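You operate a simulated robot arm through the tools that you are given. There is no shell and no other tool.

You run a simulated robot arm. Do the job below in one go: nothing can be reset, and whatever is moved stays where it is left.

TASK
Tighten the purple band test pouch's loose cap, then leak-test it.
Fine: shut the blue lever, turn the cap on to 45 Ncm, open the lever; seat the pouch in the leak tester, press the red lever home till 30 kPa stands, bring it back. Set down upright: purple band test pouch.
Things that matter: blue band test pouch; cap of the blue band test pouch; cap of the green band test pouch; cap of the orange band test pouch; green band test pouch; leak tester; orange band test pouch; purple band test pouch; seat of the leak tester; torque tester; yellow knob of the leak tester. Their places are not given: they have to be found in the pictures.

The check looks at the end state, three seconds after you hand in, the way a careful person would. Anything else that was tipped, shoved, dropped, spilled or broken makes it a failure. A push-on lid holds only when it is set on centred and level and pressed home; a screw cap is set on level and turned clockwise until tight.

THE ROBOT
A 7-joint arm with a two-finger parallel gripper, fixed in place. Base frame: the origin is at the foot of the arm, x ahead of it, y to its left, z up; the work surface is at about z = 0. Lengths are in mm, angles in degrees, forces in N, time in s.
With the tool pointing down near the work surface it reaches from about 240 to 620 mm from the base axis. Its first joint turns from -66.0 to 66.0 degrees. Payload 2.6 kg.
Tool frame: the origin (TCP) lies between the finger pads and is the grasp point; the fingertips stand 30 mm ahead of it; z points along the fingers, y is the line along which they close. Largest opening 94 mm; finger width 28, thickness 10; the body of the gripper, 50 by 96 mm, starts 55 mm behind the TCP.
Orientation is that of the tool frame in the base frame, as a unit quaternion [x, y, z, w]. With the fingers straight down and closing along the base's y, the tool's x points along the base's -x, its y along +y and its z along -z.

THE INTERFACE
- The arm moves only by the tool play_rows. Its argument "targets" is a list of rows, each a list of 7 numbers: the shift along the tool's x, y, z in units of 40 mm (1.0 is 40 mm), then the turn, a rotation vector about the tool's x, y, z in units of 5 degrees (1.0 is 5 degrees), then the opening, from 0 (shut) to 1 (fully open). In form: [[dx, dy, dz, ax, ay, az, gripper], ...]. A call has 1 to 20 rows; each row shifts and turns the commanded pose from where the row before left it, along the tool's axes as they then stand. A call with a number of a shift or a turn outside -1 to 1 is refused whole. A row lasts 0.2 s, in which the tool goes at most 50 mm and 8.6 degrees; a call with a longer step from one row to the next is refused whole, and so is a gripper value outside its range. A pose out of reach is approached as far as the arm can. The call stops where the force on the tool passes 40 N (or 10 N more than at its start, if that is more) or the arm is blocked; 0.2 s more then pass. The fingers move at their own pace (about 72 mm/s each) and stop on an object; they squeeze with about 34 N. The grip force told is the motor's: it shows also when the fingers shut on nothing. Time passes only in rows, and 0.2 s behind the last, so rows that do not move let the fingers close. It gives the time, the measured TCP pose, the force on the tool (base axes), the opening and the grip force at its end, in the units of the frame above (readings bear some noise), with the torque about the TCP (base axes, N m) and any sound that the robot's microphone picked up.
- Cameras (640 x 400 px; columns grow to the right, rows downward): "scene" is fixed at [17.4, 422, 557.1]; the picture's right is [-0.90, -0.43, 0.00], its down [-0.28, 0.58, -0.76] and it looks along [0.33, -0.69, -0.64] (base axes); focal length 214 px, centre (320, 200). "wrist" rides on the gripper at [76, 14, -102] in the tool frame; the picture's right is [-0.18, 0.98, 0.00], its down [-0.75, -0.14, -0.64] and it looks along [-0.63, -0.12, 0.77] (tool axes); focal length 243 px, centre (320, 200).
- snapshot(camera): a new picture of that camera. The clock stands still meanwhile.
- probe_pixels(camera, pixels): for up to 12 pixels [column, row] of the newest picture of that camera ("zoom" is the newest enlarged one), the place [x, y, z] in the base frame of the surface seen there, good to about 3 mm. The clock stands still meanwhile.
- zoom(camera, box): a new picture of the part [left, top, right, bottom] of that camera's present view, enlarged. The clock stands still meanwhile.
- close_job(): hands the job in; it is judged then, once.

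Unless the task says otherwise, let go and move clear before handing in.

The tools are called after ">>>" as a command line: name --pt "numbers of a row" for each row, then --argument value for the rest, lists and objects as JSON in quotes. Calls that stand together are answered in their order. play_rows: Moves the arm, as the interface text tells. Its arguments: {"type":"object","properties":{"targets":{"type":"array","items":{"type":"array","items":{"type":"number"}}}},"required":["targets"]} The other tools are called the same way: snapshot (camera) takes a picture; probe_pixels (camera, pixels) gives the place of the surface under pixels of a picture; zoom (camera, box) takes an enlarged picture of a part of a camera's view; close_job () hands the job in.

At the start:

```text
t: 0.0
ee_pos: [362.3, 31.3, 365.6]
tool_rot: [0.0, 1.0, 0.0, 0.0]
wrist_force: [0.4, -0.1, -0.2]
ft_torque: [-0.06, -0.03, -0.01]
width: 94.0
finger_force: 0.1
```

scene: 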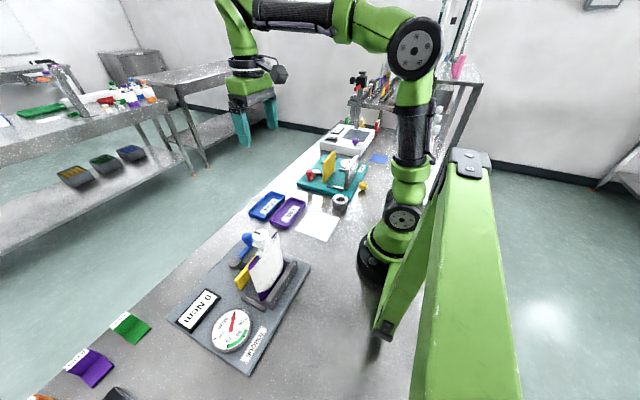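
wrist: 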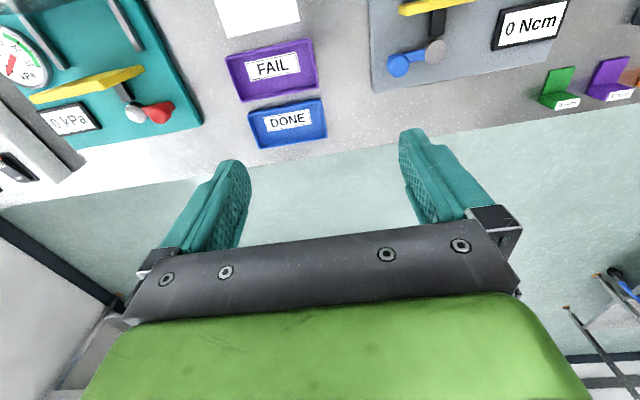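

The scene picture shows a grey torque tester around (245,300) with a white pouch standing in it, and the teal leak tester around (335,175). I'll zoom in on both to see the details.

>>> zoom --camera "scene" --box '[160, 215, 330, 385]'

>>> zoom --camera "scene" --box '[240, 115, 400, 245]'

>>> zoom --camera "scene" --box '[0, 290, 170, 400]'

>>> zoom --camera "wrist" --box '[0, 0, 640, 200]'

```text
2.35 times, centred on (245, 300) of scene
```

zoom: 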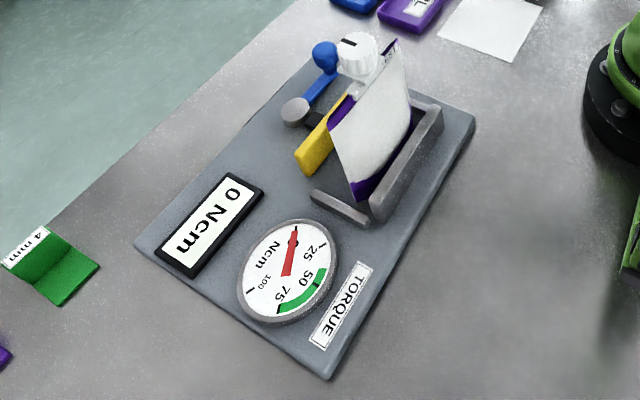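

```text
3.08 times, centred on (320, 180) of scene
```

zoom: 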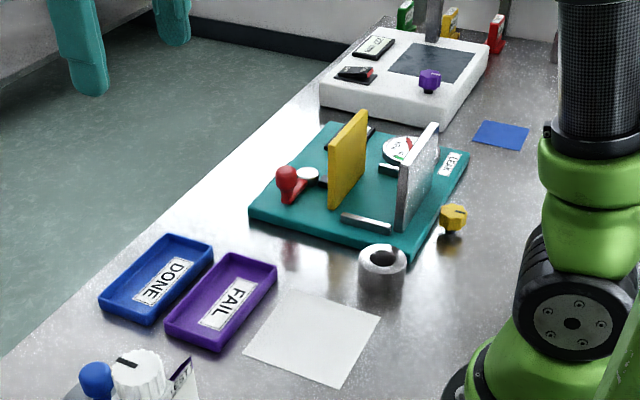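

```text
3.64 times, centred on (85, 345) of scene
```

zoom: 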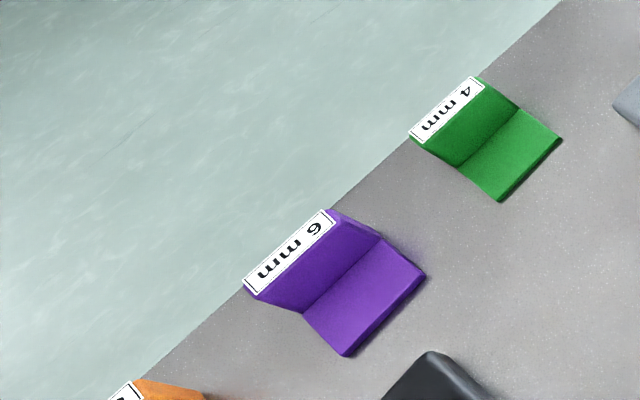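

```text
1.00 times, centred on (320, 100) of wrist (not enlarged: the box is as wide or as high as the picture)
```

zoom: 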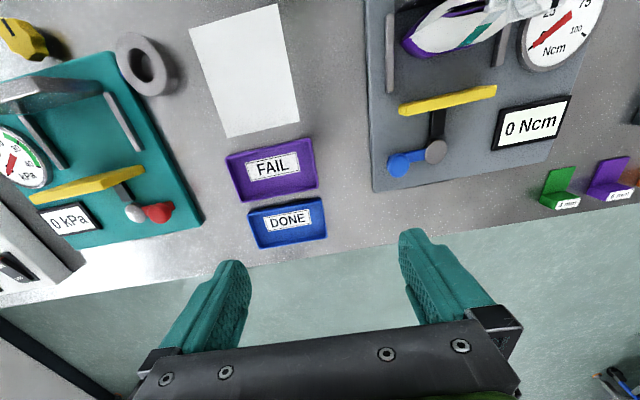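

The torque tester (zoom centre (245,300)) holds the purple pouch with a white cap near scene (257,236), a blue lever and a yellow clamp plate. I'll zoom in closer and then probe its parts.

>>> zoom --camera "scene" --box '[220, 220, 320, 310]'

>>> zoom --camera "scene" --box '[340, 50, 480, 140]'

>>> zoom --camera "wrist" --box '[360, 0, 640, 220]'

>>> zoom --camera "wrist" --box '[0, 0, 220, 260]'

```text
4.44 times, centred on (270, 265) of scene
```

zoom: 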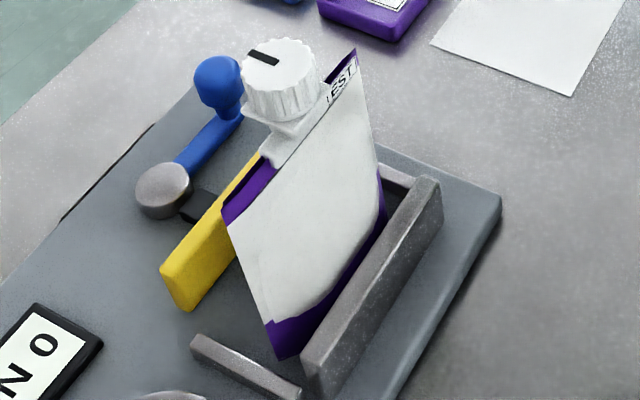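

```text
4.44 times, centred on (410, 95) of scene
```

zoom: 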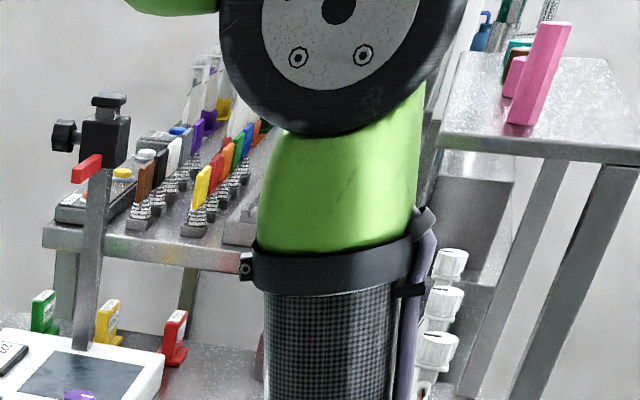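

```text
1.82 times, centred on (500, 110) of wrist
```

zoom: 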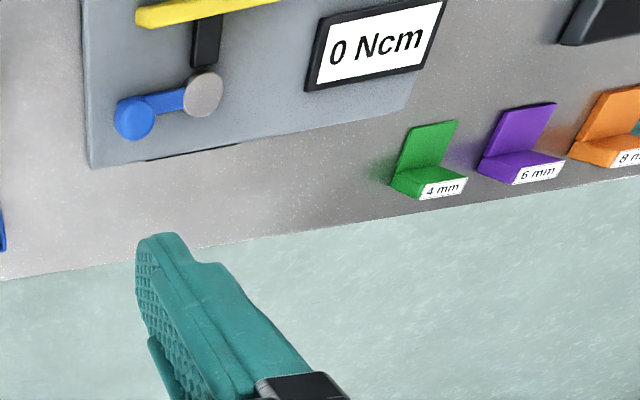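

```text
1.54 times, centred on (110, 130) of wrist
```

zoom: 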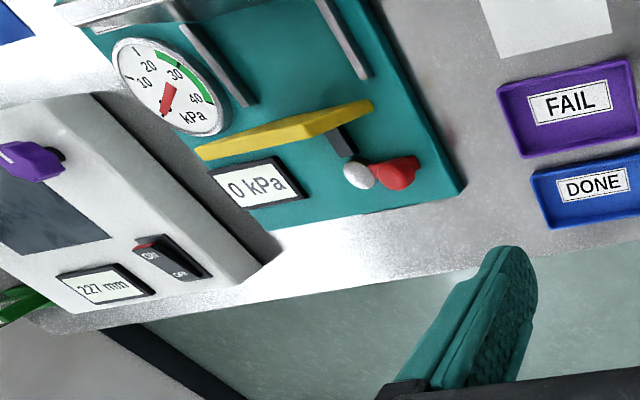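

Next I'll re-take the close zoom of the torque tester and probe the cap, lever knob, pivot, yellow plate, pouch and fence, and the fixture corners.

>>> zoom --camera "scene" --box '[220, 220, 320, 310]'

>>> probe_pixels --camera "zoom" --pixels '[[275, 65], [250, 70], [310, 65], [280, 45], [278, 88], [280, 105], [217, 75], [165, 180], [205, 145], [178, 270], [270, 345], [355, 55]]'

>>> probe_pixels --camera "zoom" --pixels '[[230, 215], [265, 165], [430, 185], [310, 365], [380, 215], [200, 345], [290, 390], [495, 205], [200, 210], [335, 95], [300, 140], [400, 170]]'

```text
4.44 times, centred on (270, 265) of scene
```

zoom: 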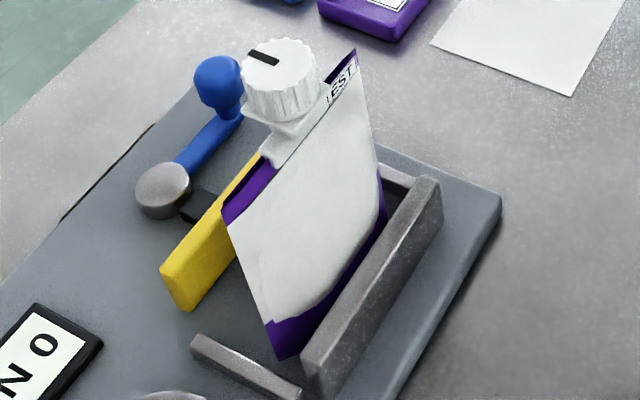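

```text
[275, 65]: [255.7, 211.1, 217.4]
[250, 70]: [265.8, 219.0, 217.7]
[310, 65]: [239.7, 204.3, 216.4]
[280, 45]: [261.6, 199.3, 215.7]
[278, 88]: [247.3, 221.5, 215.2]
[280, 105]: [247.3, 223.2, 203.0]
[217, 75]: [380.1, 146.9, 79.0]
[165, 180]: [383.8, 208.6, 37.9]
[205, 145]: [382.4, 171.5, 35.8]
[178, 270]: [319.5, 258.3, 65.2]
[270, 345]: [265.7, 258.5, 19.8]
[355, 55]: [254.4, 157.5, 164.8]
```

```text
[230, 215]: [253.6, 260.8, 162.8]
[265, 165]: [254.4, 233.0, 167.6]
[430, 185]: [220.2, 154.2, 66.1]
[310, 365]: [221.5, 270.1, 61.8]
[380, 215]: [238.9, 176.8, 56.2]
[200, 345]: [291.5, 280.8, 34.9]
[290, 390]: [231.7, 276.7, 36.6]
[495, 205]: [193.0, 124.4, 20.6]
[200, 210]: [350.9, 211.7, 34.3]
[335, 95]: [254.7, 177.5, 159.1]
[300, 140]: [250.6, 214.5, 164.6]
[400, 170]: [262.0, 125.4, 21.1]
```

The cap top is near (253,211,217), the pouch spans y 157–261 with its top seal at z≈165, the lever knob is at (380,147,79), and the pivot is at (384,209). Now I'll probe the leak tester in the same way.

>>> zoom --camera "scene" --box '[290, 140, 380, 220]'

>>> zoom --camera "scene" --box '[190, 285, 270, 365]'

```text
5.00 times, centred on (335, 180) of scene
```

zoom: 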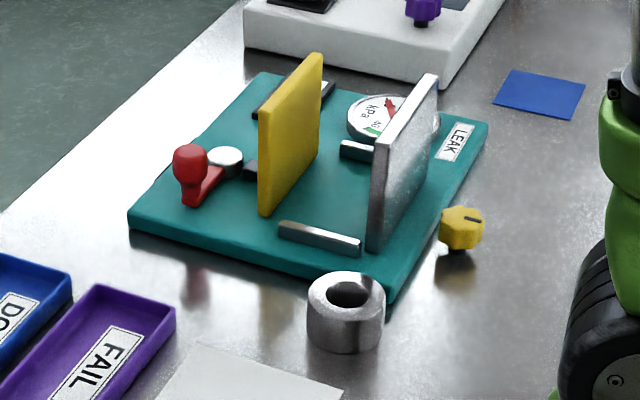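

```text
5.00 times, centred on (230, 325) of scene
```

zoom: 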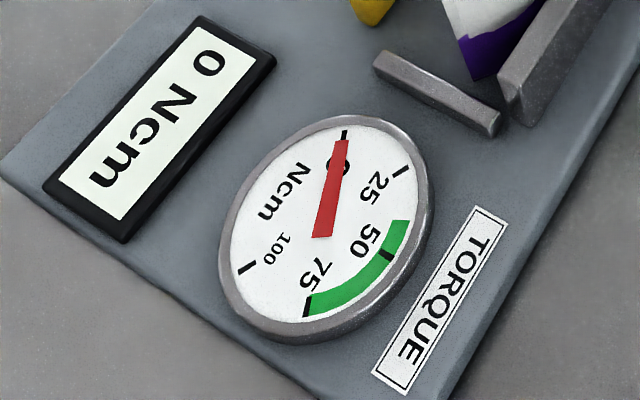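

The torque dial's green band runs from about 42 to 75 Ncm. I'll zoom back to the leak tester and probe it.

>>> zoom --camera "scene" --box '[290, 140, 380, 220]'

>>> probe_pixels --camera "zoom" --pixels '[[190, 155], [225, 155], [205, 185], [265, 110], [318, 60], [265, 205], [375, 150], [432, 80], [372, 245], [300, 228], [350, 245], [345, 150]]'

>>> probe_pixels --camera "zoom" --pixels '[[460, 215], [135, 215], [390, 290], [265, 75], [480, 125], [250, 170], [325, 200], [340, 275], [375, 320], [240, 160], [460, 250], [270, 170]]'

```text
5.00 times, centred on (335, 180) of scene
```

zoom: 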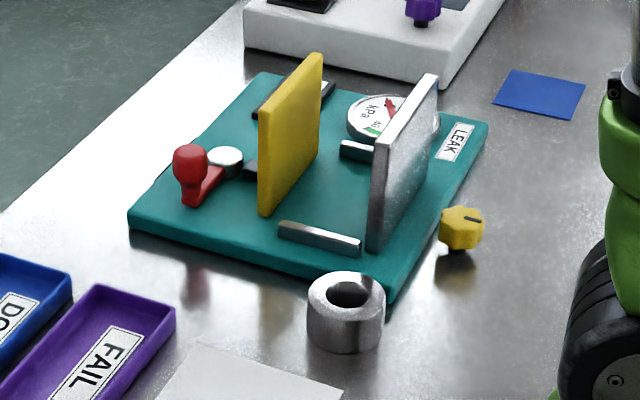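

```text
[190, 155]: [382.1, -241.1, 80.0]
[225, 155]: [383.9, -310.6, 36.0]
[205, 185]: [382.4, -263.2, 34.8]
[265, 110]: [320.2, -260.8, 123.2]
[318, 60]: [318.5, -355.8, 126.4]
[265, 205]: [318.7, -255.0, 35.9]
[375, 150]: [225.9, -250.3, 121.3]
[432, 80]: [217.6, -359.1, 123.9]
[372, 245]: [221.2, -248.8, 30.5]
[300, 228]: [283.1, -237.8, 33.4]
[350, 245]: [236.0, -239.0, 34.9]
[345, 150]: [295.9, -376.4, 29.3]
```

```text
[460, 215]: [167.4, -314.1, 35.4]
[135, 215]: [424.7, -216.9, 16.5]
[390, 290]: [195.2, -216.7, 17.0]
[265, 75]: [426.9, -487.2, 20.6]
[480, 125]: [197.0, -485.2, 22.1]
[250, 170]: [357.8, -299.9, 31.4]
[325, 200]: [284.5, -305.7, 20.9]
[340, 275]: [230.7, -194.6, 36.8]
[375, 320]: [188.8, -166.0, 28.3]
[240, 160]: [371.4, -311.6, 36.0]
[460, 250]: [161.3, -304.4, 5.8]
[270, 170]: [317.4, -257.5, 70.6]
```

The leak tester is axis-aligned: pivot near (384,-308), knob at (382,-241,80), seat guides at y≈-238 and -376, wall at x≈222 and plate at x≈319. I'll check the white caps behind the arm at scene ~(437,110–130), and shift the wrist camera over the torque tester to study the lever.

>>> zoom --camera "scene" --box '[400, 90, 480, 160]'

>>> probe_pixels --camera "scene" --pixels '[[440, 110], [437, 118], [436, 131], [441, 106], [362, 187], [340, 202], [290, 212], [267, 206], [130, 327], [90, 367], [360, 140]]'

>>> play_rows --pt "0.39 0.87 0 0 0 0 1" --pt "0.39 0.87 0 0 0 0 1" --pt "0.39 0.87 0 0 0 0 1" --pt "0.39 0.87 0 0 0 0 1" --pt "0 0 0 0 0 0 1"

>>> snapshot --camera "wrist"

```text
5.71 times, centred on (440, 125) of scene
```

zoom: 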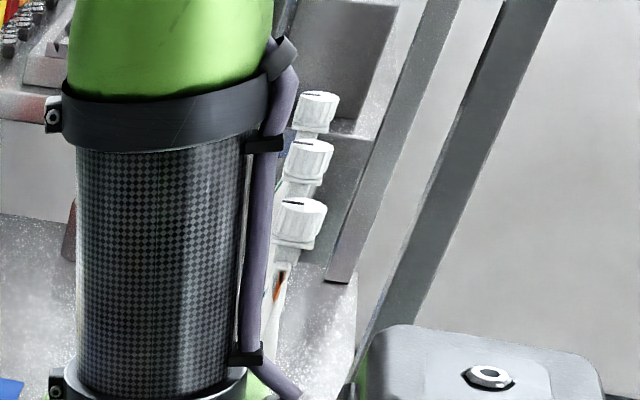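

```text
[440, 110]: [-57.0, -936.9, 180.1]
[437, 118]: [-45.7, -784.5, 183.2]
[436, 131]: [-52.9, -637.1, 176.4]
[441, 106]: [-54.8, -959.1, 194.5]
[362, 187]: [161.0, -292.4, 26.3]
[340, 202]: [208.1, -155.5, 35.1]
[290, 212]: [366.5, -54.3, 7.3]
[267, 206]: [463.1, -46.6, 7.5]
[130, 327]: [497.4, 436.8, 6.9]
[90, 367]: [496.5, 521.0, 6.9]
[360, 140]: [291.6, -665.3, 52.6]
```

```text
t: 1.2
ee_pos: [299.6, 171.6, 365.1]
tool_rot: [0.0, 1.0, -0.001, -0.001]
wrist_force: [1.0, -1.5, -0.1]
ft_torque: [0.0, 0.02, -0.03]
width: 93.9
finger_force: 0.0
```

```text
taken
```

wrist: 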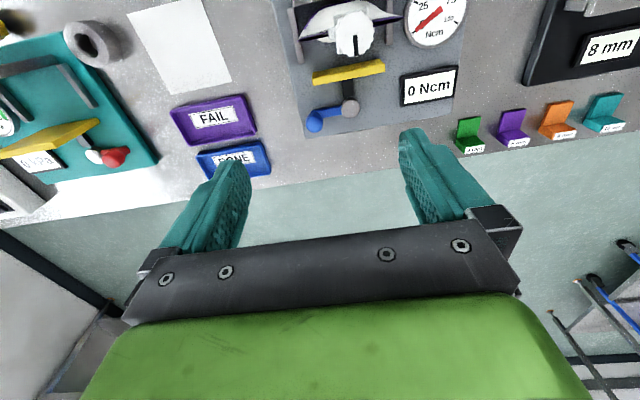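

The other pouches stand far away at y≈-640 to -940, so they are out of the way. The wrist view now shows the torque tester at (340,70), and I'll enlarge the lever and clamp.

>>> zoom --camera "wrist" --box '[270, 0, 480, 140]'

>>> probe_pixels --camera "zoom" --pixels '[[150, 370], [240, 325], [195, 345], [150, 230], [330, 190], [240, 250], [250, 60], [290, 95], [70, 150], [380, 60], [265, 120], [240, 100]]'

```text
2.86 times, centred on (375, 70) of wrist
```

zoom: 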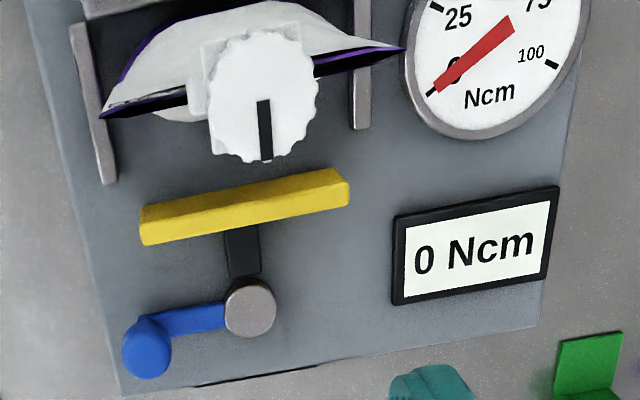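

```text
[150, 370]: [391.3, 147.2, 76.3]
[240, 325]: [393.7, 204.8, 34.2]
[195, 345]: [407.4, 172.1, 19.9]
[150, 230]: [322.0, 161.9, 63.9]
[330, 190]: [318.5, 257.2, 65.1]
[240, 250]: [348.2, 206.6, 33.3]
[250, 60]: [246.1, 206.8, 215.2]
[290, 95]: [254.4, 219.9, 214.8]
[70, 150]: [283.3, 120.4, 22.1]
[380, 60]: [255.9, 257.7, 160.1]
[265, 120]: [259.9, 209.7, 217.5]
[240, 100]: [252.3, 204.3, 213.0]
```

The wrist zoom shows the blue knob at (150,350), the pivot at (248,305), and the black rod leading to the yellow plate. I'll move above the knob at about (383,147) and come down to z≈150 with the fingers open to check alignment.

>>> play_rows --pt "-0.69 -0.2 0 0 0 0 1" --pt "-0.69 -0.2 0 0 0 0 1" --pt "-0.69 -0.2 0 0 0 0 1" --pt "0 0 0.9 0 0 0 1" --pt "0 0 0.9 0 0 0 1" --pt "0 0 0.9 0 0 0 1" --pt "0 0 0.9 0 0 0 1" --pt "0 0 0.9 0 0 0 1" --pt "0 0 0.5 0 0 0 1" --pt "0 0 0 0 0 0 1"

>>> snapshot --camera "wrist"

>>> snapshot --camera "scene"

```text
t: 3.4
ee_pos: [384.0, 145.5, 164.9]
tool_rot: [0.001, 1.0, 0.0, 0.0]
wrist_force: [0.1, 0.6, 0.3]
ft_torque: [-0.03, -0.04, 0.01]
width: 94.1
finger_force: 0.0
```

```text
taken
```

wrist: 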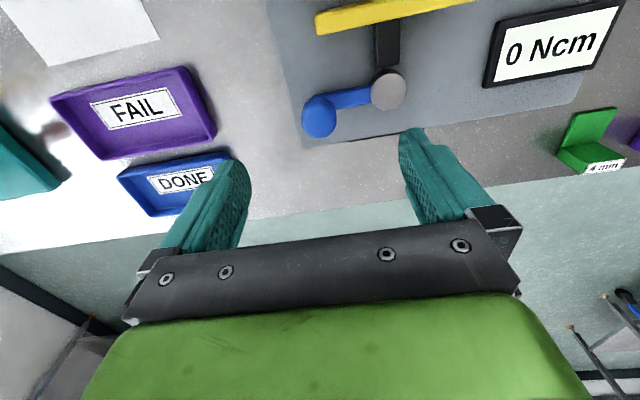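

```text
taken
```

scene: 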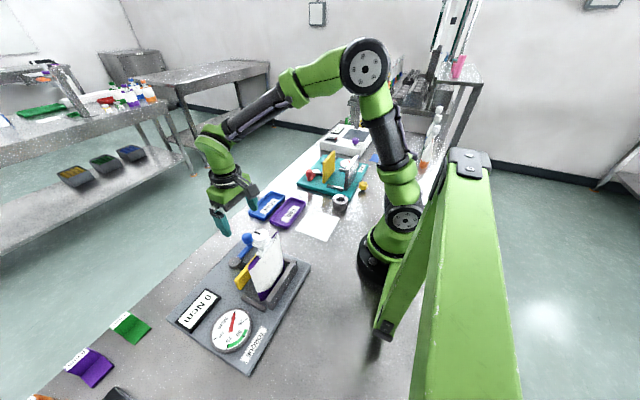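

The pose matches my projection, with the knob at wrist (318,115) straight below the TCP. I'll descend to z≈73 with the fingers partly closed so they straddle the knob.

>>> play_rows --pt "0 0 0 0 0 0 0.6" --pt "0 0.04 0.76 0 0 0 0.6" --pt "0 0 0.76 0 0 0 0.6" --pt "0 0 0.76 0 0 0 0.6" --pt "0 0 0 0 0 0 0.6"

>>> snapshot --camera "wrist"

>>> zoom --camera "scene" --box '[200, 200, 300, 290]'

```text
t: 4.6
ee_pos: [383.4, 148.8, 74.2]
tool_rot: [0.0, 1.0, 0.001, 0.0]
wrist_force: [-0.1, 0.5, -0.9]
ft_torque: [-0.01, -0.01, 0.0]
width: 56.5
finger_force: 0.1
```

```text
taken
```

wrist: 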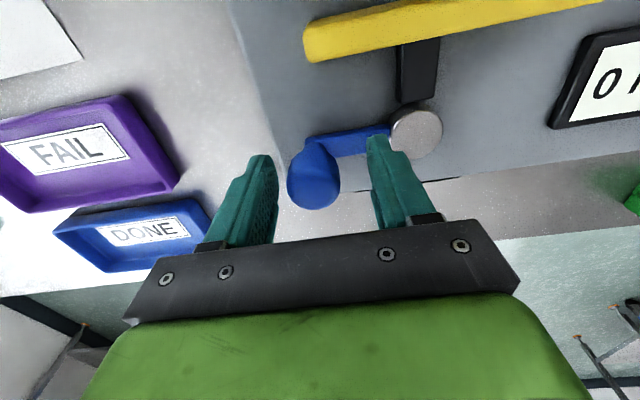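

```text
4.44 times, centred on (250, 245) of scene
```

zoom: 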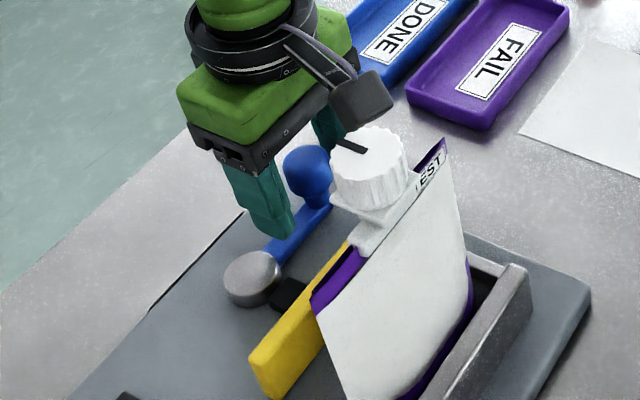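

The fingers straddle the knob: knob at wrist (315,175), finger inner faces at about 278 and 368. I'll shift slightly in -y and close gently on it.

>>> play_rows --pt "0 -0.06 0 0 0 0 0.5" --pt "0 0 0 0 0 0 0.3" --pt "0 0 0 0 0 0 0.2" --pt "0 0 0 0 0 0 0.2"

>>> snapshot --camera "wrist"

```text
t: 5.6
ee_pos: [383.5, 145.8, 75.0]
tool_rot: [0.001, 1.0, -0.001, 0.0]
wrist_force: [0.3, -10.9, 1.0]
ft_torque: [0.5, -0.11, 0.03]
width: 29.2
finger_force: 45.1
```

```text
taken
```

wrist: 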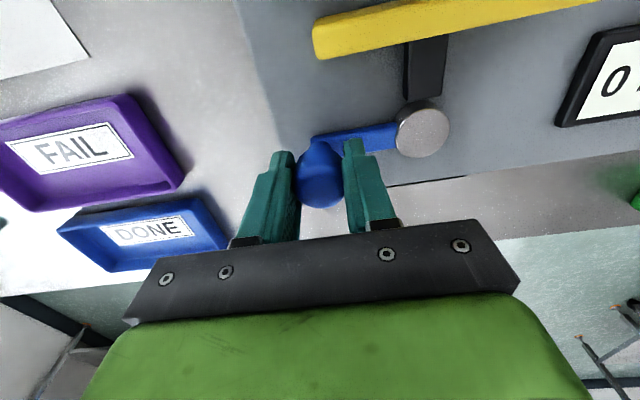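

The fingers hold the knob at a width of 29.2 mm, with a 10.9 N side load in -y, so I'll ease about 1.5 mm in -y. Then I'll nudge gently in +x to see which way the lever swings.

>>> play_rows --pt "0 -0.04 0 0 0 0 0.2" --pt "0 0 0 0 0 0 0.2"

>>> play_rows --pt "-0.08 0 0 0 0 0 0.2" --pt "-0.08 0 0 0 0 0 0.2" --pt "0 0 0 0 0 0 0.2"

>>> snapshot --camera "wrist"

```text
t: 6.2
ee_pos: [384.4, 145.2, 74.3]
tool_rot: [0.001, 1.0, 0.0, -0.001]
wrist_force: [2.9, -3.6, 3.4]
ft_torque: [-0.56, 0.83, -0.2]
width: 29.4
finger_force: 45.4
```

```text
t: 7.0
ee_pos: [388.8, 144.6, 74.7]
tool_rot: [-0.001, 1.0, 0.0, 0.0]
wrist_force: [-6.8, -2.0, 11.9]
ft_torque: [-0.58, 0.57, 0.34]
width: 29.3
finger_force: 44.9
```

```text
taken
```

wrist: 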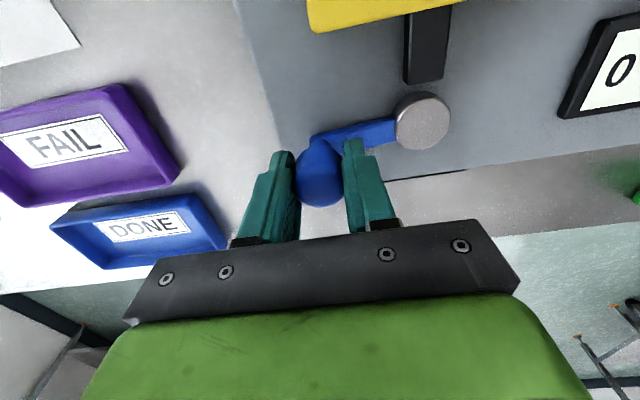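

The plate moved relative to the pivot (picture gap 75→90 px), so swinging the knob toward +x shuts the clamp. I'll follow the arc (radius ≈64 mm about (384,208)) and turn the tool along with the lever.

>>> play_rows --pt "0 0 0 0 0 -1 0.2" --pt "-0.14 0.006 0 0 0 -1 0.2" --pt "-0.14 0.006 0 0 0 -1 0.2" --pt "-0.14 0.006 0 0 0 -1 0.2" --pt "-0.14 0.006 0 0 0 -1 0.2" --pt "0 0 0 0 0 0 0.2"

>>> snapshot --camera "wrist"

```text
t: 8.4
ee_pos: [412.3, 149.7, 75.6]
tool_rot: [-0.218, 0.976, 0.0, -0.001]
wrist_force: [2.3, 6.9, -1.1]
ft_torque: [-0.15, -0.63, -0.32]
width: 29.4
finger_force: 45.4
```

```text
taken
```

wrist: 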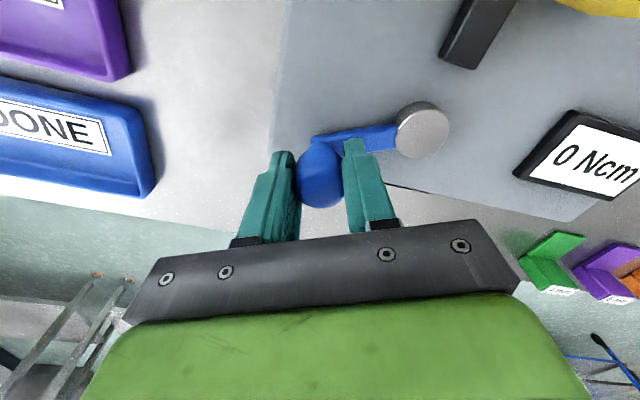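

The lever is at about 25° and moving freely with small forces, and the plate is travelling in. I'll continue along the arc.

>>> play_rows --pt "-0.14 0.006 0 0 0 -1 0.2" --pt "-0.14 0.006 0 0 0 -1 0.2" --pt "-0.14 0.006 0 0 0 -1 0.2" --pt "-0.14 0.006 0 0 0 -1 0.2" --pt "-0.14 0.006 0 0 0 -1 0.2" --pt "0 0 0 0 0 0 0.2"

>>> zoom --camera "scene" --box '[200, 200, 320, 310]'

```text
t: 9.8
ee_pos: [433.4, 167.4, 73.8]
tool_rot: [-0.423, 0.906, -0.001, 0.0]
wrist_force: [-3.9, 0.9, 5.3]
ft_torque: [0.17, -0.33, 0.11]
width: 29.4
finger_force: 44.9
```

```text
3.64 times, centred on (260, 255) of scene
```

zoom: 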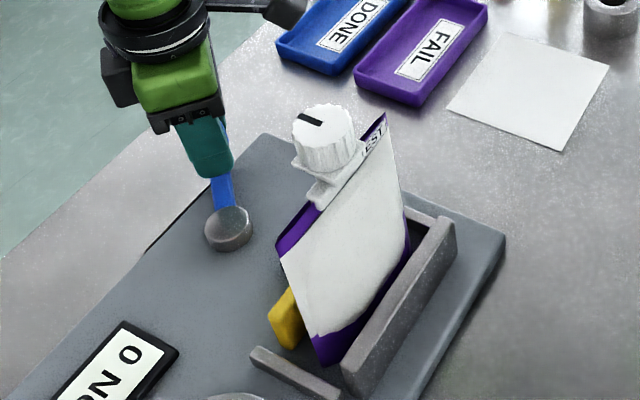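

At about 50° the plate has nearly reached the pouch and forces are still low. I'll continue a few steps at a time and watch the force.

>>> play_rows --pt "-0.14 0.006 0 0 0 -1 0.2" --pt "-0.14 0.006 0 0 0 -1 0.2" --pt "-0.14 0.006 0 0 0 -1 0.2" --pt "0 0 0 0 0 0 0.2"

>>> zoom --camera "scene" --box '[200, 200, 320, 310]'

```text
t: 10.8
ee_pos: [441.9, 177.0, 73.7]
tool_rot: [-0.535, 0.845, 0.0, -0.006]
wrist_force: [-5.7, -3.3, 4.2]
ft_torque: [-0.07, -0.53, -0.27]
width: 29.5
finger_force: 45.3
stopped in row 4: the force on the tool passed its limit at 42 N (the readings are from after the stop); the commanded pose is now the measured one
```

```text
3.64 times, centred on (260, 255) of scene
```

zoom: 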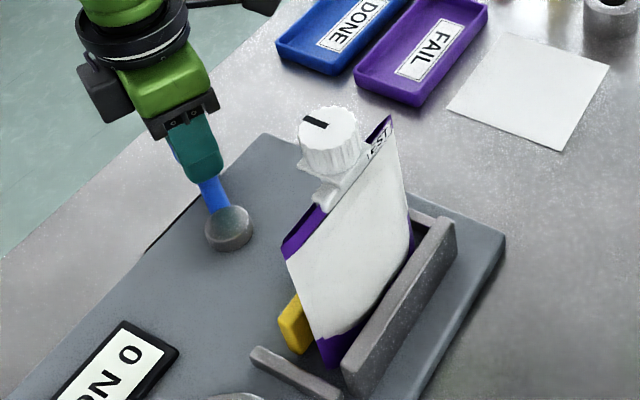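

A 42 N stop came at a lever angle of about 62° with the plate against the pouch. I'll probe the plate, pouch and fence to see whether the clamp is truly home.

>>> zoom --camera "scene" --box '[240, 225, 310, 310]'

>>> probe_pixels --camera "scene" --pixels '[[257, 270], [253, 263], [264, 302], [270, 298], [262, 281], [256, 279], [283, 288], [234, 262], [257, 234]]'

>>> snapshot --camera "wrist"

```text
4.71 times, centred on (275, 268) of scene
```

zoom: 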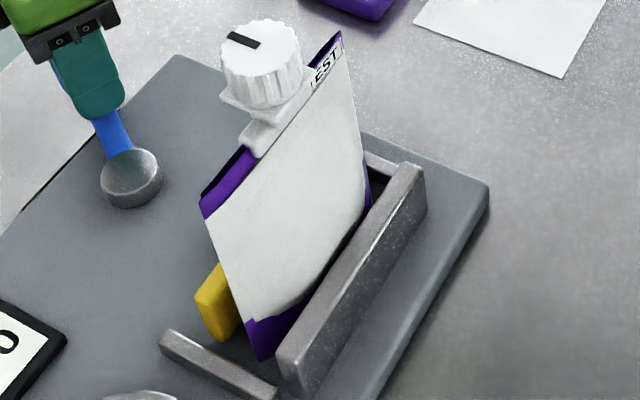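

```text
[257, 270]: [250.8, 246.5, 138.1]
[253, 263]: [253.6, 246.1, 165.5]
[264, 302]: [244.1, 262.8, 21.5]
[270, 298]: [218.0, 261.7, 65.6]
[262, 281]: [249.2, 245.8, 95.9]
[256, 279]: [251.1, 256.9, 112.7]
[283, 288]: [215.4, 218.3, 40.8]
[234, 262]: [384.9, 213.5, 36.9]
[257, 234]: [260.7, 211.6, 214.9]
```

```text
taken
```

wrist: 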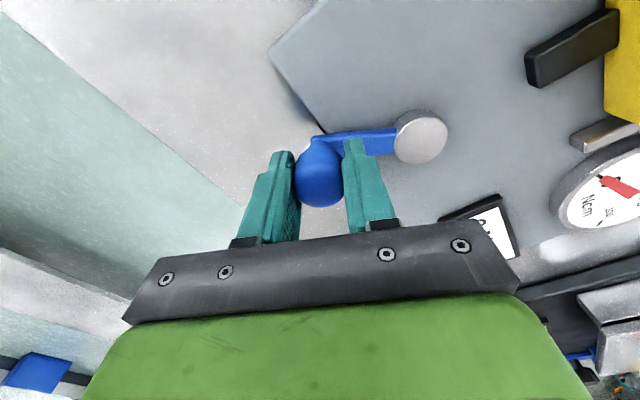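

Let me probe the plate itself at scene (251,289) and try one small further step to see whether the lever is hard against a stop.

>>> probe_pixels --camera "scene" --pixels '[[251, 289], [249, 287], [254, 293], [256, 284], [247, 289]]'

>>> play_rows --pt "-0.07 0.003 0 0 0 -0.3 0.2" --pt "0 0 0 0 0 0 0.2"

>>> zoom --camera "scene" --box '[240, 225, 310, 310]'

```text
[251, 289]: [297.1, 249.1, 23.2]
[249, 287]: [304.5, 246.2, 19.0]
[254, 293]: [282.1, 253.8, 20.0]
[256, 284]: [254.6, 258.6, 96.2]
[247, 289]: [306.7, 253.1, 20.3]
```

```text
t: 11.6
ee_pos: [442.7, 178.0, 73.2]
tool_rot: [-0.545, 0.838, 0.0, -0.009]
wrist_force: [-5.2, -3.1, 3.0]
ft_torque: [-0.2, -0.53, -0.23]
width: 29.4
finger_force: 45.1
stopped in row 2: the force on the tool passed its limit at 41 N (the readings are from after the stop); the commanded pose is now the measured one
```

```text
4.71 times, centred on (275, 268) of scene
```

zoom: 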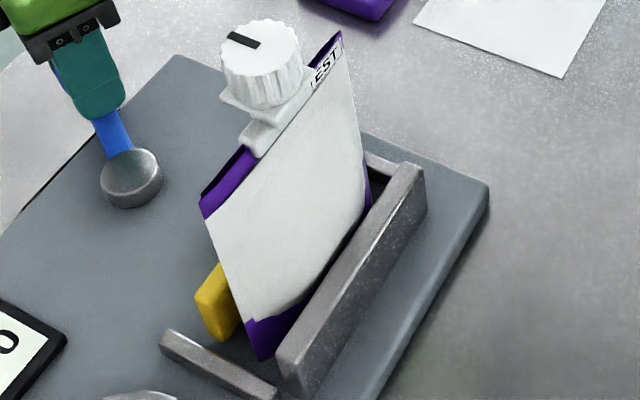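

The lever moved only about 1° more and stopped again at 41 N. I'll probe the plate and fence in this zoom to see the clamp gap.

>>> probe_pixels --camera "zoom" --pixels '[[208, 295], [215, 275], [225, 310], [205, 310], [262, 350], [250, 325], [415, 175], [365, 200], [362, 165], [295, 350], [370, 230], [278, 365]]'

```text
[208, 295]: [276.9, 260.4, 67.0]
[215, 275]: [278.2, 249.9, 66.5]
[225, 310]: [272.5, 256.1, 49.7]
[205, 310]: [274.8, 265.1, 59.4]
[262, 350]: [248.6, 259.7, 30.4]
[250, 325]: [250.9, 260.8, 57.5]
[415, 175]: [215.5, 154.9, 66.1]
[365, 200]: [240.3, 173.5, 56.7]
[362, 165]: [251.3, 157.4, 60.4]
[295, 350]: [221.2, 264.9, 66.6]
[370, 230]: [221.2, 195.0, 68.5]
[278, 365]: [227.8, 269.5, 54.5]
```

The plate is at x≈272–278 and the fence face at x≈227, with the pouch clamped between them, and the lever is hard against its stop. I'll release the knob and rise, then check that the lever stays shut.

>>> play_rows --pt "0 0 0 0 0 0 0.6" --pt "0 0 0 0 0 0 0.6" --pt "0 0 -0.5 0 0 0 0.6" --pt "0 0 -1 0 0 0 0.6" --pt "0 0 -1 0 0 0 0.6" --pt "0 0 -1 0 0 0 0.6" --pt "0 0 -1 0 0 0 0.6" --pt "0 0 -1 0 0 0 0.6" --pt "0 0 0 0 0 0 0.6"

>>> snapshot --camera "scene"

>>> snapshot --camera "wrist"

>>> zoom --camera "scene" --box '[200, 215, 320, 310]'

```text
t: 13.6
ee_pos: [443.6, 181.8, 293.7]
tool_rot: [-0.545, 0.838, -0.002, -0.008]
wrist_force: [0.1, -0.3, 0.1]
ft_torque: [0.01, 0.01, -0.04]
width: 56.5
finger_force: 0.0
```

```text
taken
```

scene: 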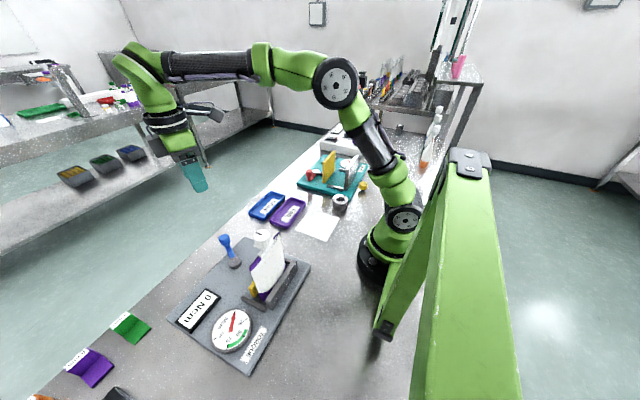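

```text
taken
```

wrist: 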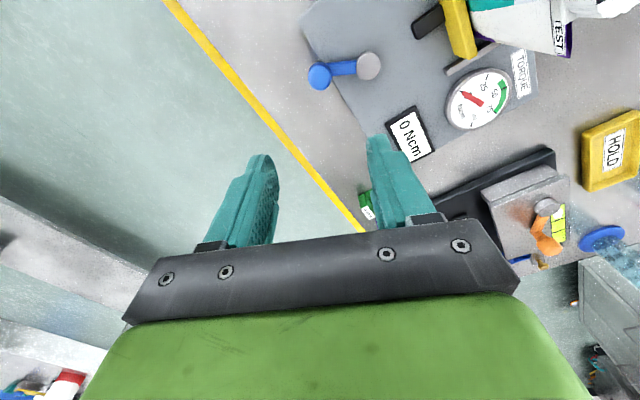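

```text
4.21 times, centred on (260, 262) of scene
```

zoom: 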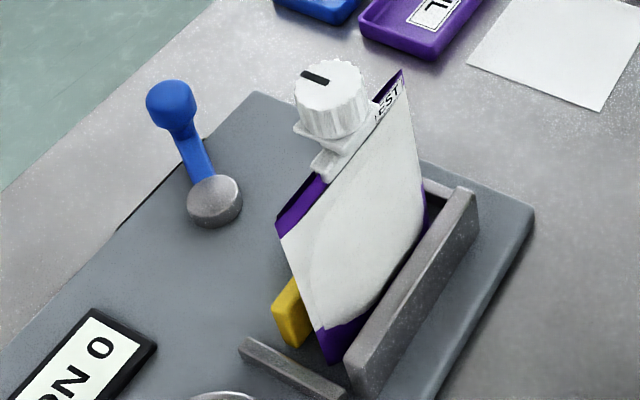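

The lever stays put after release and the plate is still against the pouch. I'll probe the cap geometry, knob and plate in this zoom so I can plan the cap grip.

>>> probe_pixels --camera "zoom" --pixels '[[172, 95], [215, 190], [290, 300], [300, 90], [362, 85], [328, 62], [335, 105], [330, 85], [335, 130], [310, 135], [322, 165], [350, 115]]'

>>> zoom --camera "scene" --box '[245, 222, 285, 252]'

```text
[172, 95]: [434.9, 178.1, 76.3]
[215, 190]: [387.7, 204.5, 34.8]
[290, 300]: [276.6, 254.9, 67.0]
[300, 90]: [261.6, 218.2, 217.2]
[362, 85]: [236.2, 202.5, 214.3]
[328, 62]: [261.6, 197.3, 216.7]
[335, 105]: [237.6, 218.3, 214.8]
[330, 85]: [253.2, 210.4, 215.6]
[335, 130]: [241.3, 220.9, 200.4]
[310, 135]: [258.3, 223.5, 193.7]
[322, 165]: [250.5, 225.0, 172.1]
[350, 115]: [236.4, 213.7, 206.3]
```

```text
13.33 times, centred on (265, 237) of scene
```

zoom: 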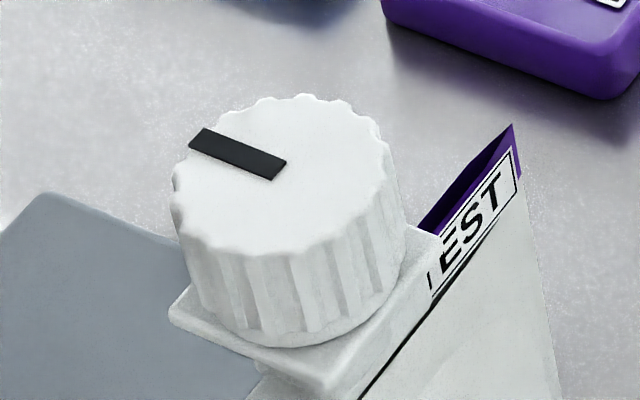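

>>> probe_pixels --camera "zoom" --pixels '[[180, 190], [375, 160], [300, 100], [285, 245], [195, 130], [365, 230], [275, 175], [290, 335], [210, 300], [395, 270], [325, 375], [180, 320]]'

```text
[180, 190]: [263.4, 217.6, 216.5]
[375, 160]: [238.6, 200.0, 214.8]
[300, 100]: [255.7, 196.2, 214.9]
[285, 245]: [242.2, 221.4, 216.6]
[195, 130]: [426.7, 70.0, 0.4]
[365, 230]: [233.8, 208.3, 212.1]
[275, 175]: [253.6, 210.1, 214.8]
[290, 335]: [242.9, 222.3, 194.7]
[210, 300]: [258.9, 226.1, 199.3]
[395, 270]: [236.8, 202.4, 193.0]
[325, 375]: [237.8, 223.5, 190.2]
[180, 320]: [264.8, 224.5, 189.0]
```

The cap centre is near (250,209), its side runs from z≈193 to 216, and there is a square flange at z≈190. I'll level the small tool tilt, travel over the cap at z≈294, and look before descending.

>>> play_rows --pt "0 0 0 0.06 -0.18 0 0.6" --pt "0.267 0.94 0 0 0 0 0.6" --pt "0.267 0.94 0 0 0 0 0.6" --pt "0.267 0.94 0 0 0 0 0.6" --pt "0.267 0.94 0 0 0 0 0.6" --pt "0.267 0.94 0 0 0 0 0.6" --pt "0 0 0 0 0 0 0.6"

>>> snapshot --camera "wrist"

>>> snapshot --camera "scene"

```text
t: 15.2
ee_pos: [250.8, 207.8, 292.4]
tool_rot: [-0.546, 0.838, 0.001, -0.001]
wrist_force: [0.1, -0.3, -0.2]
ft_torque: [0.0, -0.02, -0.01]
width: 56.3
finger_force: 0.1
```

```text
taken
```

wrist: 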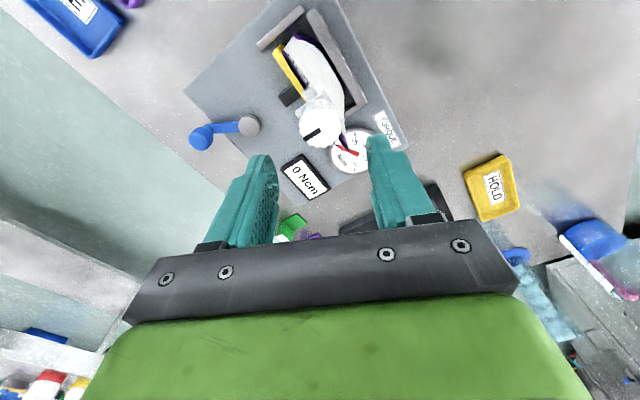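

```text
taken
```

scene: 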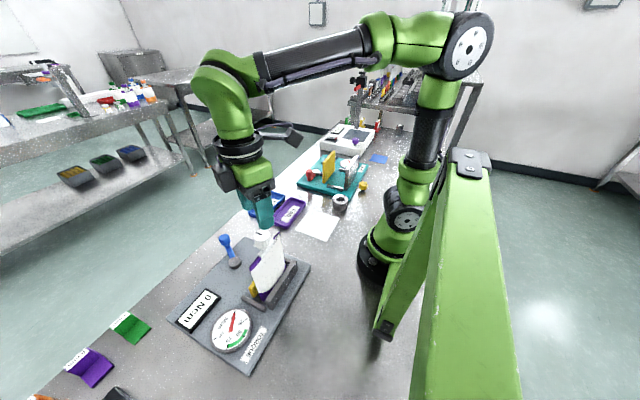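

The cap shows at wrist (318,125), and the point straight below the TCP should fall at (320,128). I'll zoom to measure the centring precisely.

>>> zoom --camera "wrist" --box '[270, 80, 370, 170]'

>>> probe_pixels --camera "zoom" --pixels '[[320, 210], [220, 200], [400, 200], [310, 130], [310, 280], [240, 160], [390, 260]]'

```text
4.44 times, centred on (320, 125) of wrist
```

zoom: 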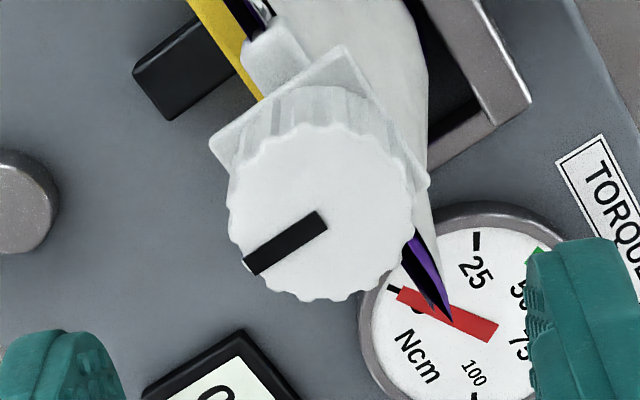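

```text
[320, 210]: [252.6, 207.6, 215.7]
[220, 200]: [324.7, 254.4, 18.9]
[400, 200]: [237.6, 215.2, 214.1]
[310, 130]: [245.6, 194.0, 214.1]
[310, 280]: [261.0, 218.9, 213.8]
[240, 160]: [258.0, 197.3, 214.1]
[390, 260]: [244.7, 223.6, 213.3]
```

The cap outline is centred at zoom (321,213) against an expected (320,215), so it is aligned to within about 1 mm. I'll descend to z≈224 so the fingertips stay above the flange, then close on the cap.

>>> play_rows --pt "0 0 0.6 0 0 0 0.6" --pt "0 0 0.6 0 0 0 0.6" --pt "0 0 0.5 0 0 0 0.6" --pt "0 0 0 0 0 0 0.6"

>>> zoom --camera "scene" --box '[220, 180, 320, 270]'

>>> snapshot --camera "wrist"

```text
t: 16.1
ee_pos: [249.6, 209.4, 225.5]
tool_rot: [-0.545, 0.838, 0.001, -0.001]
wrist_force: [-0.8, 0.7, 0.3]
ft_torque: [0.0, 0.0, -0.02]
width: 56.5
finger_force: 0.1
```

```text
4.44 times, centred on (270, 225) of scene
```

zoom: 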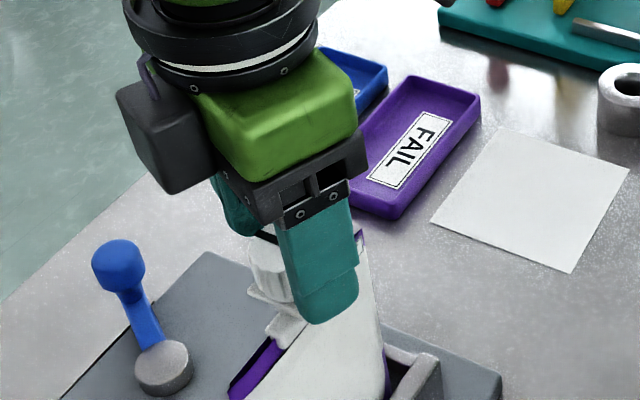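

```text
taken
```

wrist: 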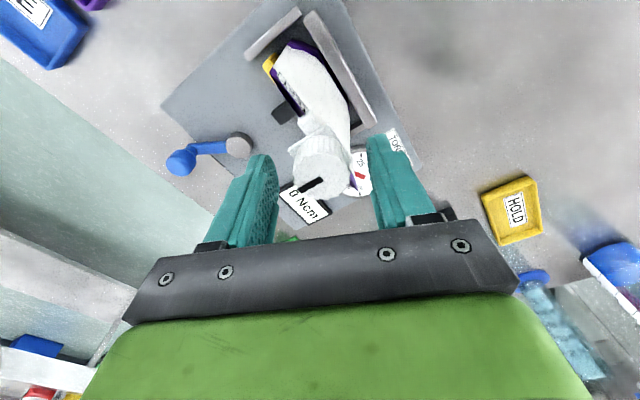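

The cap sits centred between the fingers at wrist (322,170). I'll close on it now and read the force.

>>> play_rows --pt "0 0 0 0 0 0 0.45" --pt "0 0 0 0 0 0 0.35" --pt "0 0 0 0 0 0 0.2" --pt "0 0 0 0 0 0 0.2"

>>> zoom --camera "scene" --box '[220, 180, 320, 270]'

```text
t: 17.1
ee_pos: [250.7, 207.5, 225.9]
tool_rot: [-0.546, 0.838, 0.001, 0.0]
wrist_force: [-0.2, 0.3, 0.3]
ft_torque: [0.08, 0.08, -0.01]
width: 32.3
finger_force: 33.6
```

```text
4.44 times, centred on (270, 225) of scene
```

zoom: 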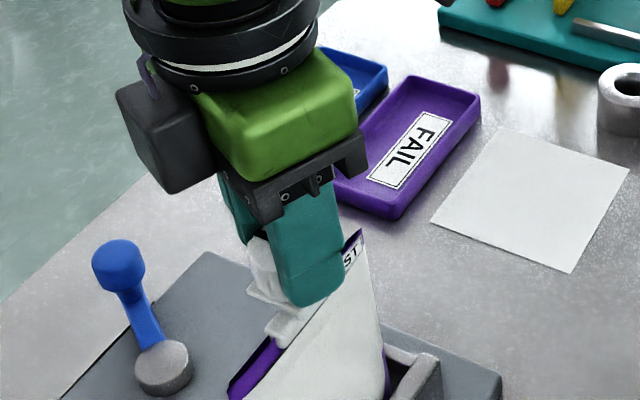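

The cap is gripped at 32.3 mm with no side load. I'll turn clockwise seen from above (positive about tool z) in small batches and watch the torque readings and display.

>>> play_rows --pt "0 0 0 0 0 1 0.2" --pt "0 0 0 0 0 1 0.2" --pt "0 0 0 0 0 1 0.2" --pt "0 0 0 0 0 1 0.2" --pt "0 0 0 0 0 0 0.2"

>>> zoom --camera "scene" --box '[170, 270, 290, 370]'

```text
t: 18.4
ee_pos: [251.4, 207.8, 226.3]
tool_rot: [-0.391, 0.92, 0.0, 0.0]
wrist_force: [-3.6, -1.2, 1.9]
ft_torque: [-0.06, 0.54, 0.07]
width: 32.3
finger_force: 34.2
```

```text
4.00 times, centred on (230, 320) of scene
```

zoom: 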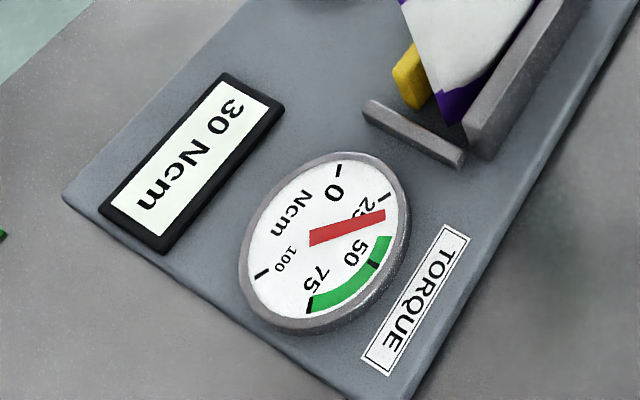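

The display reads 30 Ncm after 20°, so I'll go in smaller 2.5° steps now.

>>> play_rows --pt "0 0 0 0 0 0.5 0.2" --pt "0 0 0 0 0 0 0.2"

>>> zoom --camera "scene" --box '[170, 270, 290, 370]'

```text
t: 18.9
ee_pos: [251.7, 208.1, 225.9]
tool_rot: [-0.371, 0.929, 0.001, 0.0]
wrist_force: [-4.4, -0.7, 2.7]
ft_torque: [-0.07, 0.61, 0.01]
width: 32.3
finger_force: 33.6
```

```text
4.00 times, centred on (230, 320) of scene
```

zoom: 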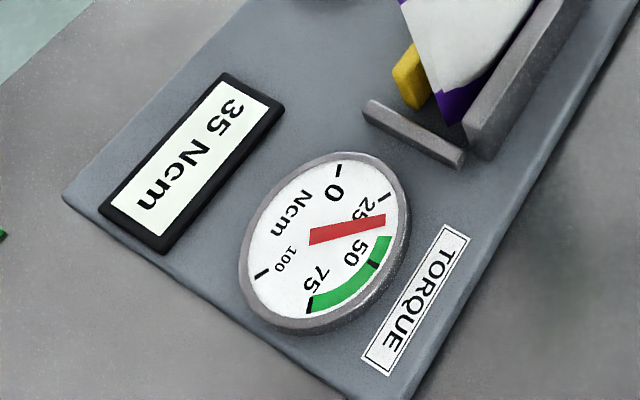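

The display now reads 35 Ncm, rising about 2 Ncm per degree. I'll add another 2.5° and check.

>>> play_rows --pt "0 0 0 0 0 0.6 0.2" --pt "0 0 0 0 0 0 0.2"

>>> zoom --camera "scene" --box '[170, 270, 290, 370]'

```text
t: 19.6
ee_pos: [251.0, 207.5, 226.7]
tool_rot: [-0.347, 0.938, 0.001, -0.001]
wrist_force: [-0.9, 0.3, 0.2]
ft_torque: [0.27, 0.27, 0.02]
width: 31.9
finger_force: 34.0
```

```text
4.00 times, centred on (230, 320) of scene
```

zoom: 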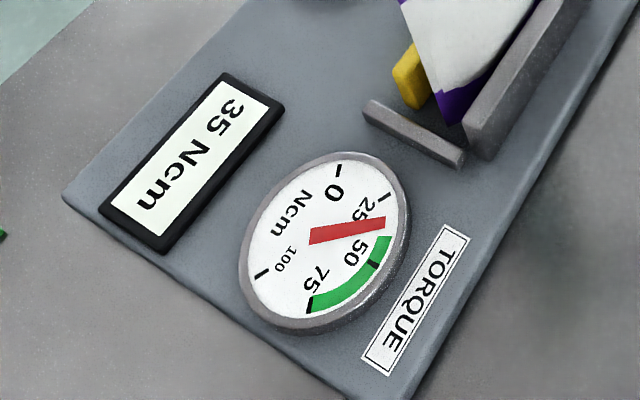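

The display stays at 35 Ncm and the load dropped, so the fingers may have slipped on the cap. I'll look at the cap's black mark from the wrist.

>>> zoom --camera "wrist" --box '[260, 100, 400, 220]'

>>> zoom --camera "scene" --box '[240, 210, 290, 260]'

```text
3.33 times, centred on (330, 160) of wrist
```

zoom: 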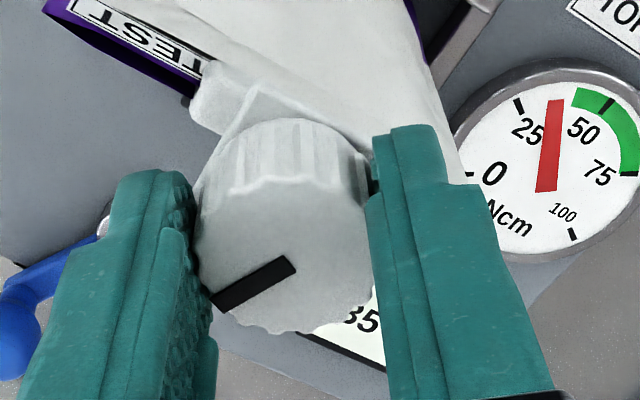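

```text
8.00 times, centred on (265, 235) of scene
```

zoom: 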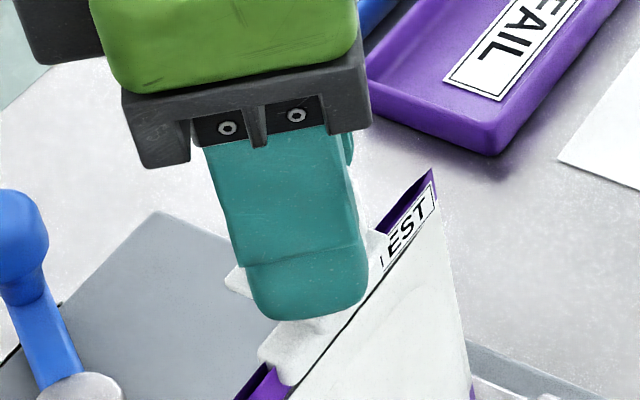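

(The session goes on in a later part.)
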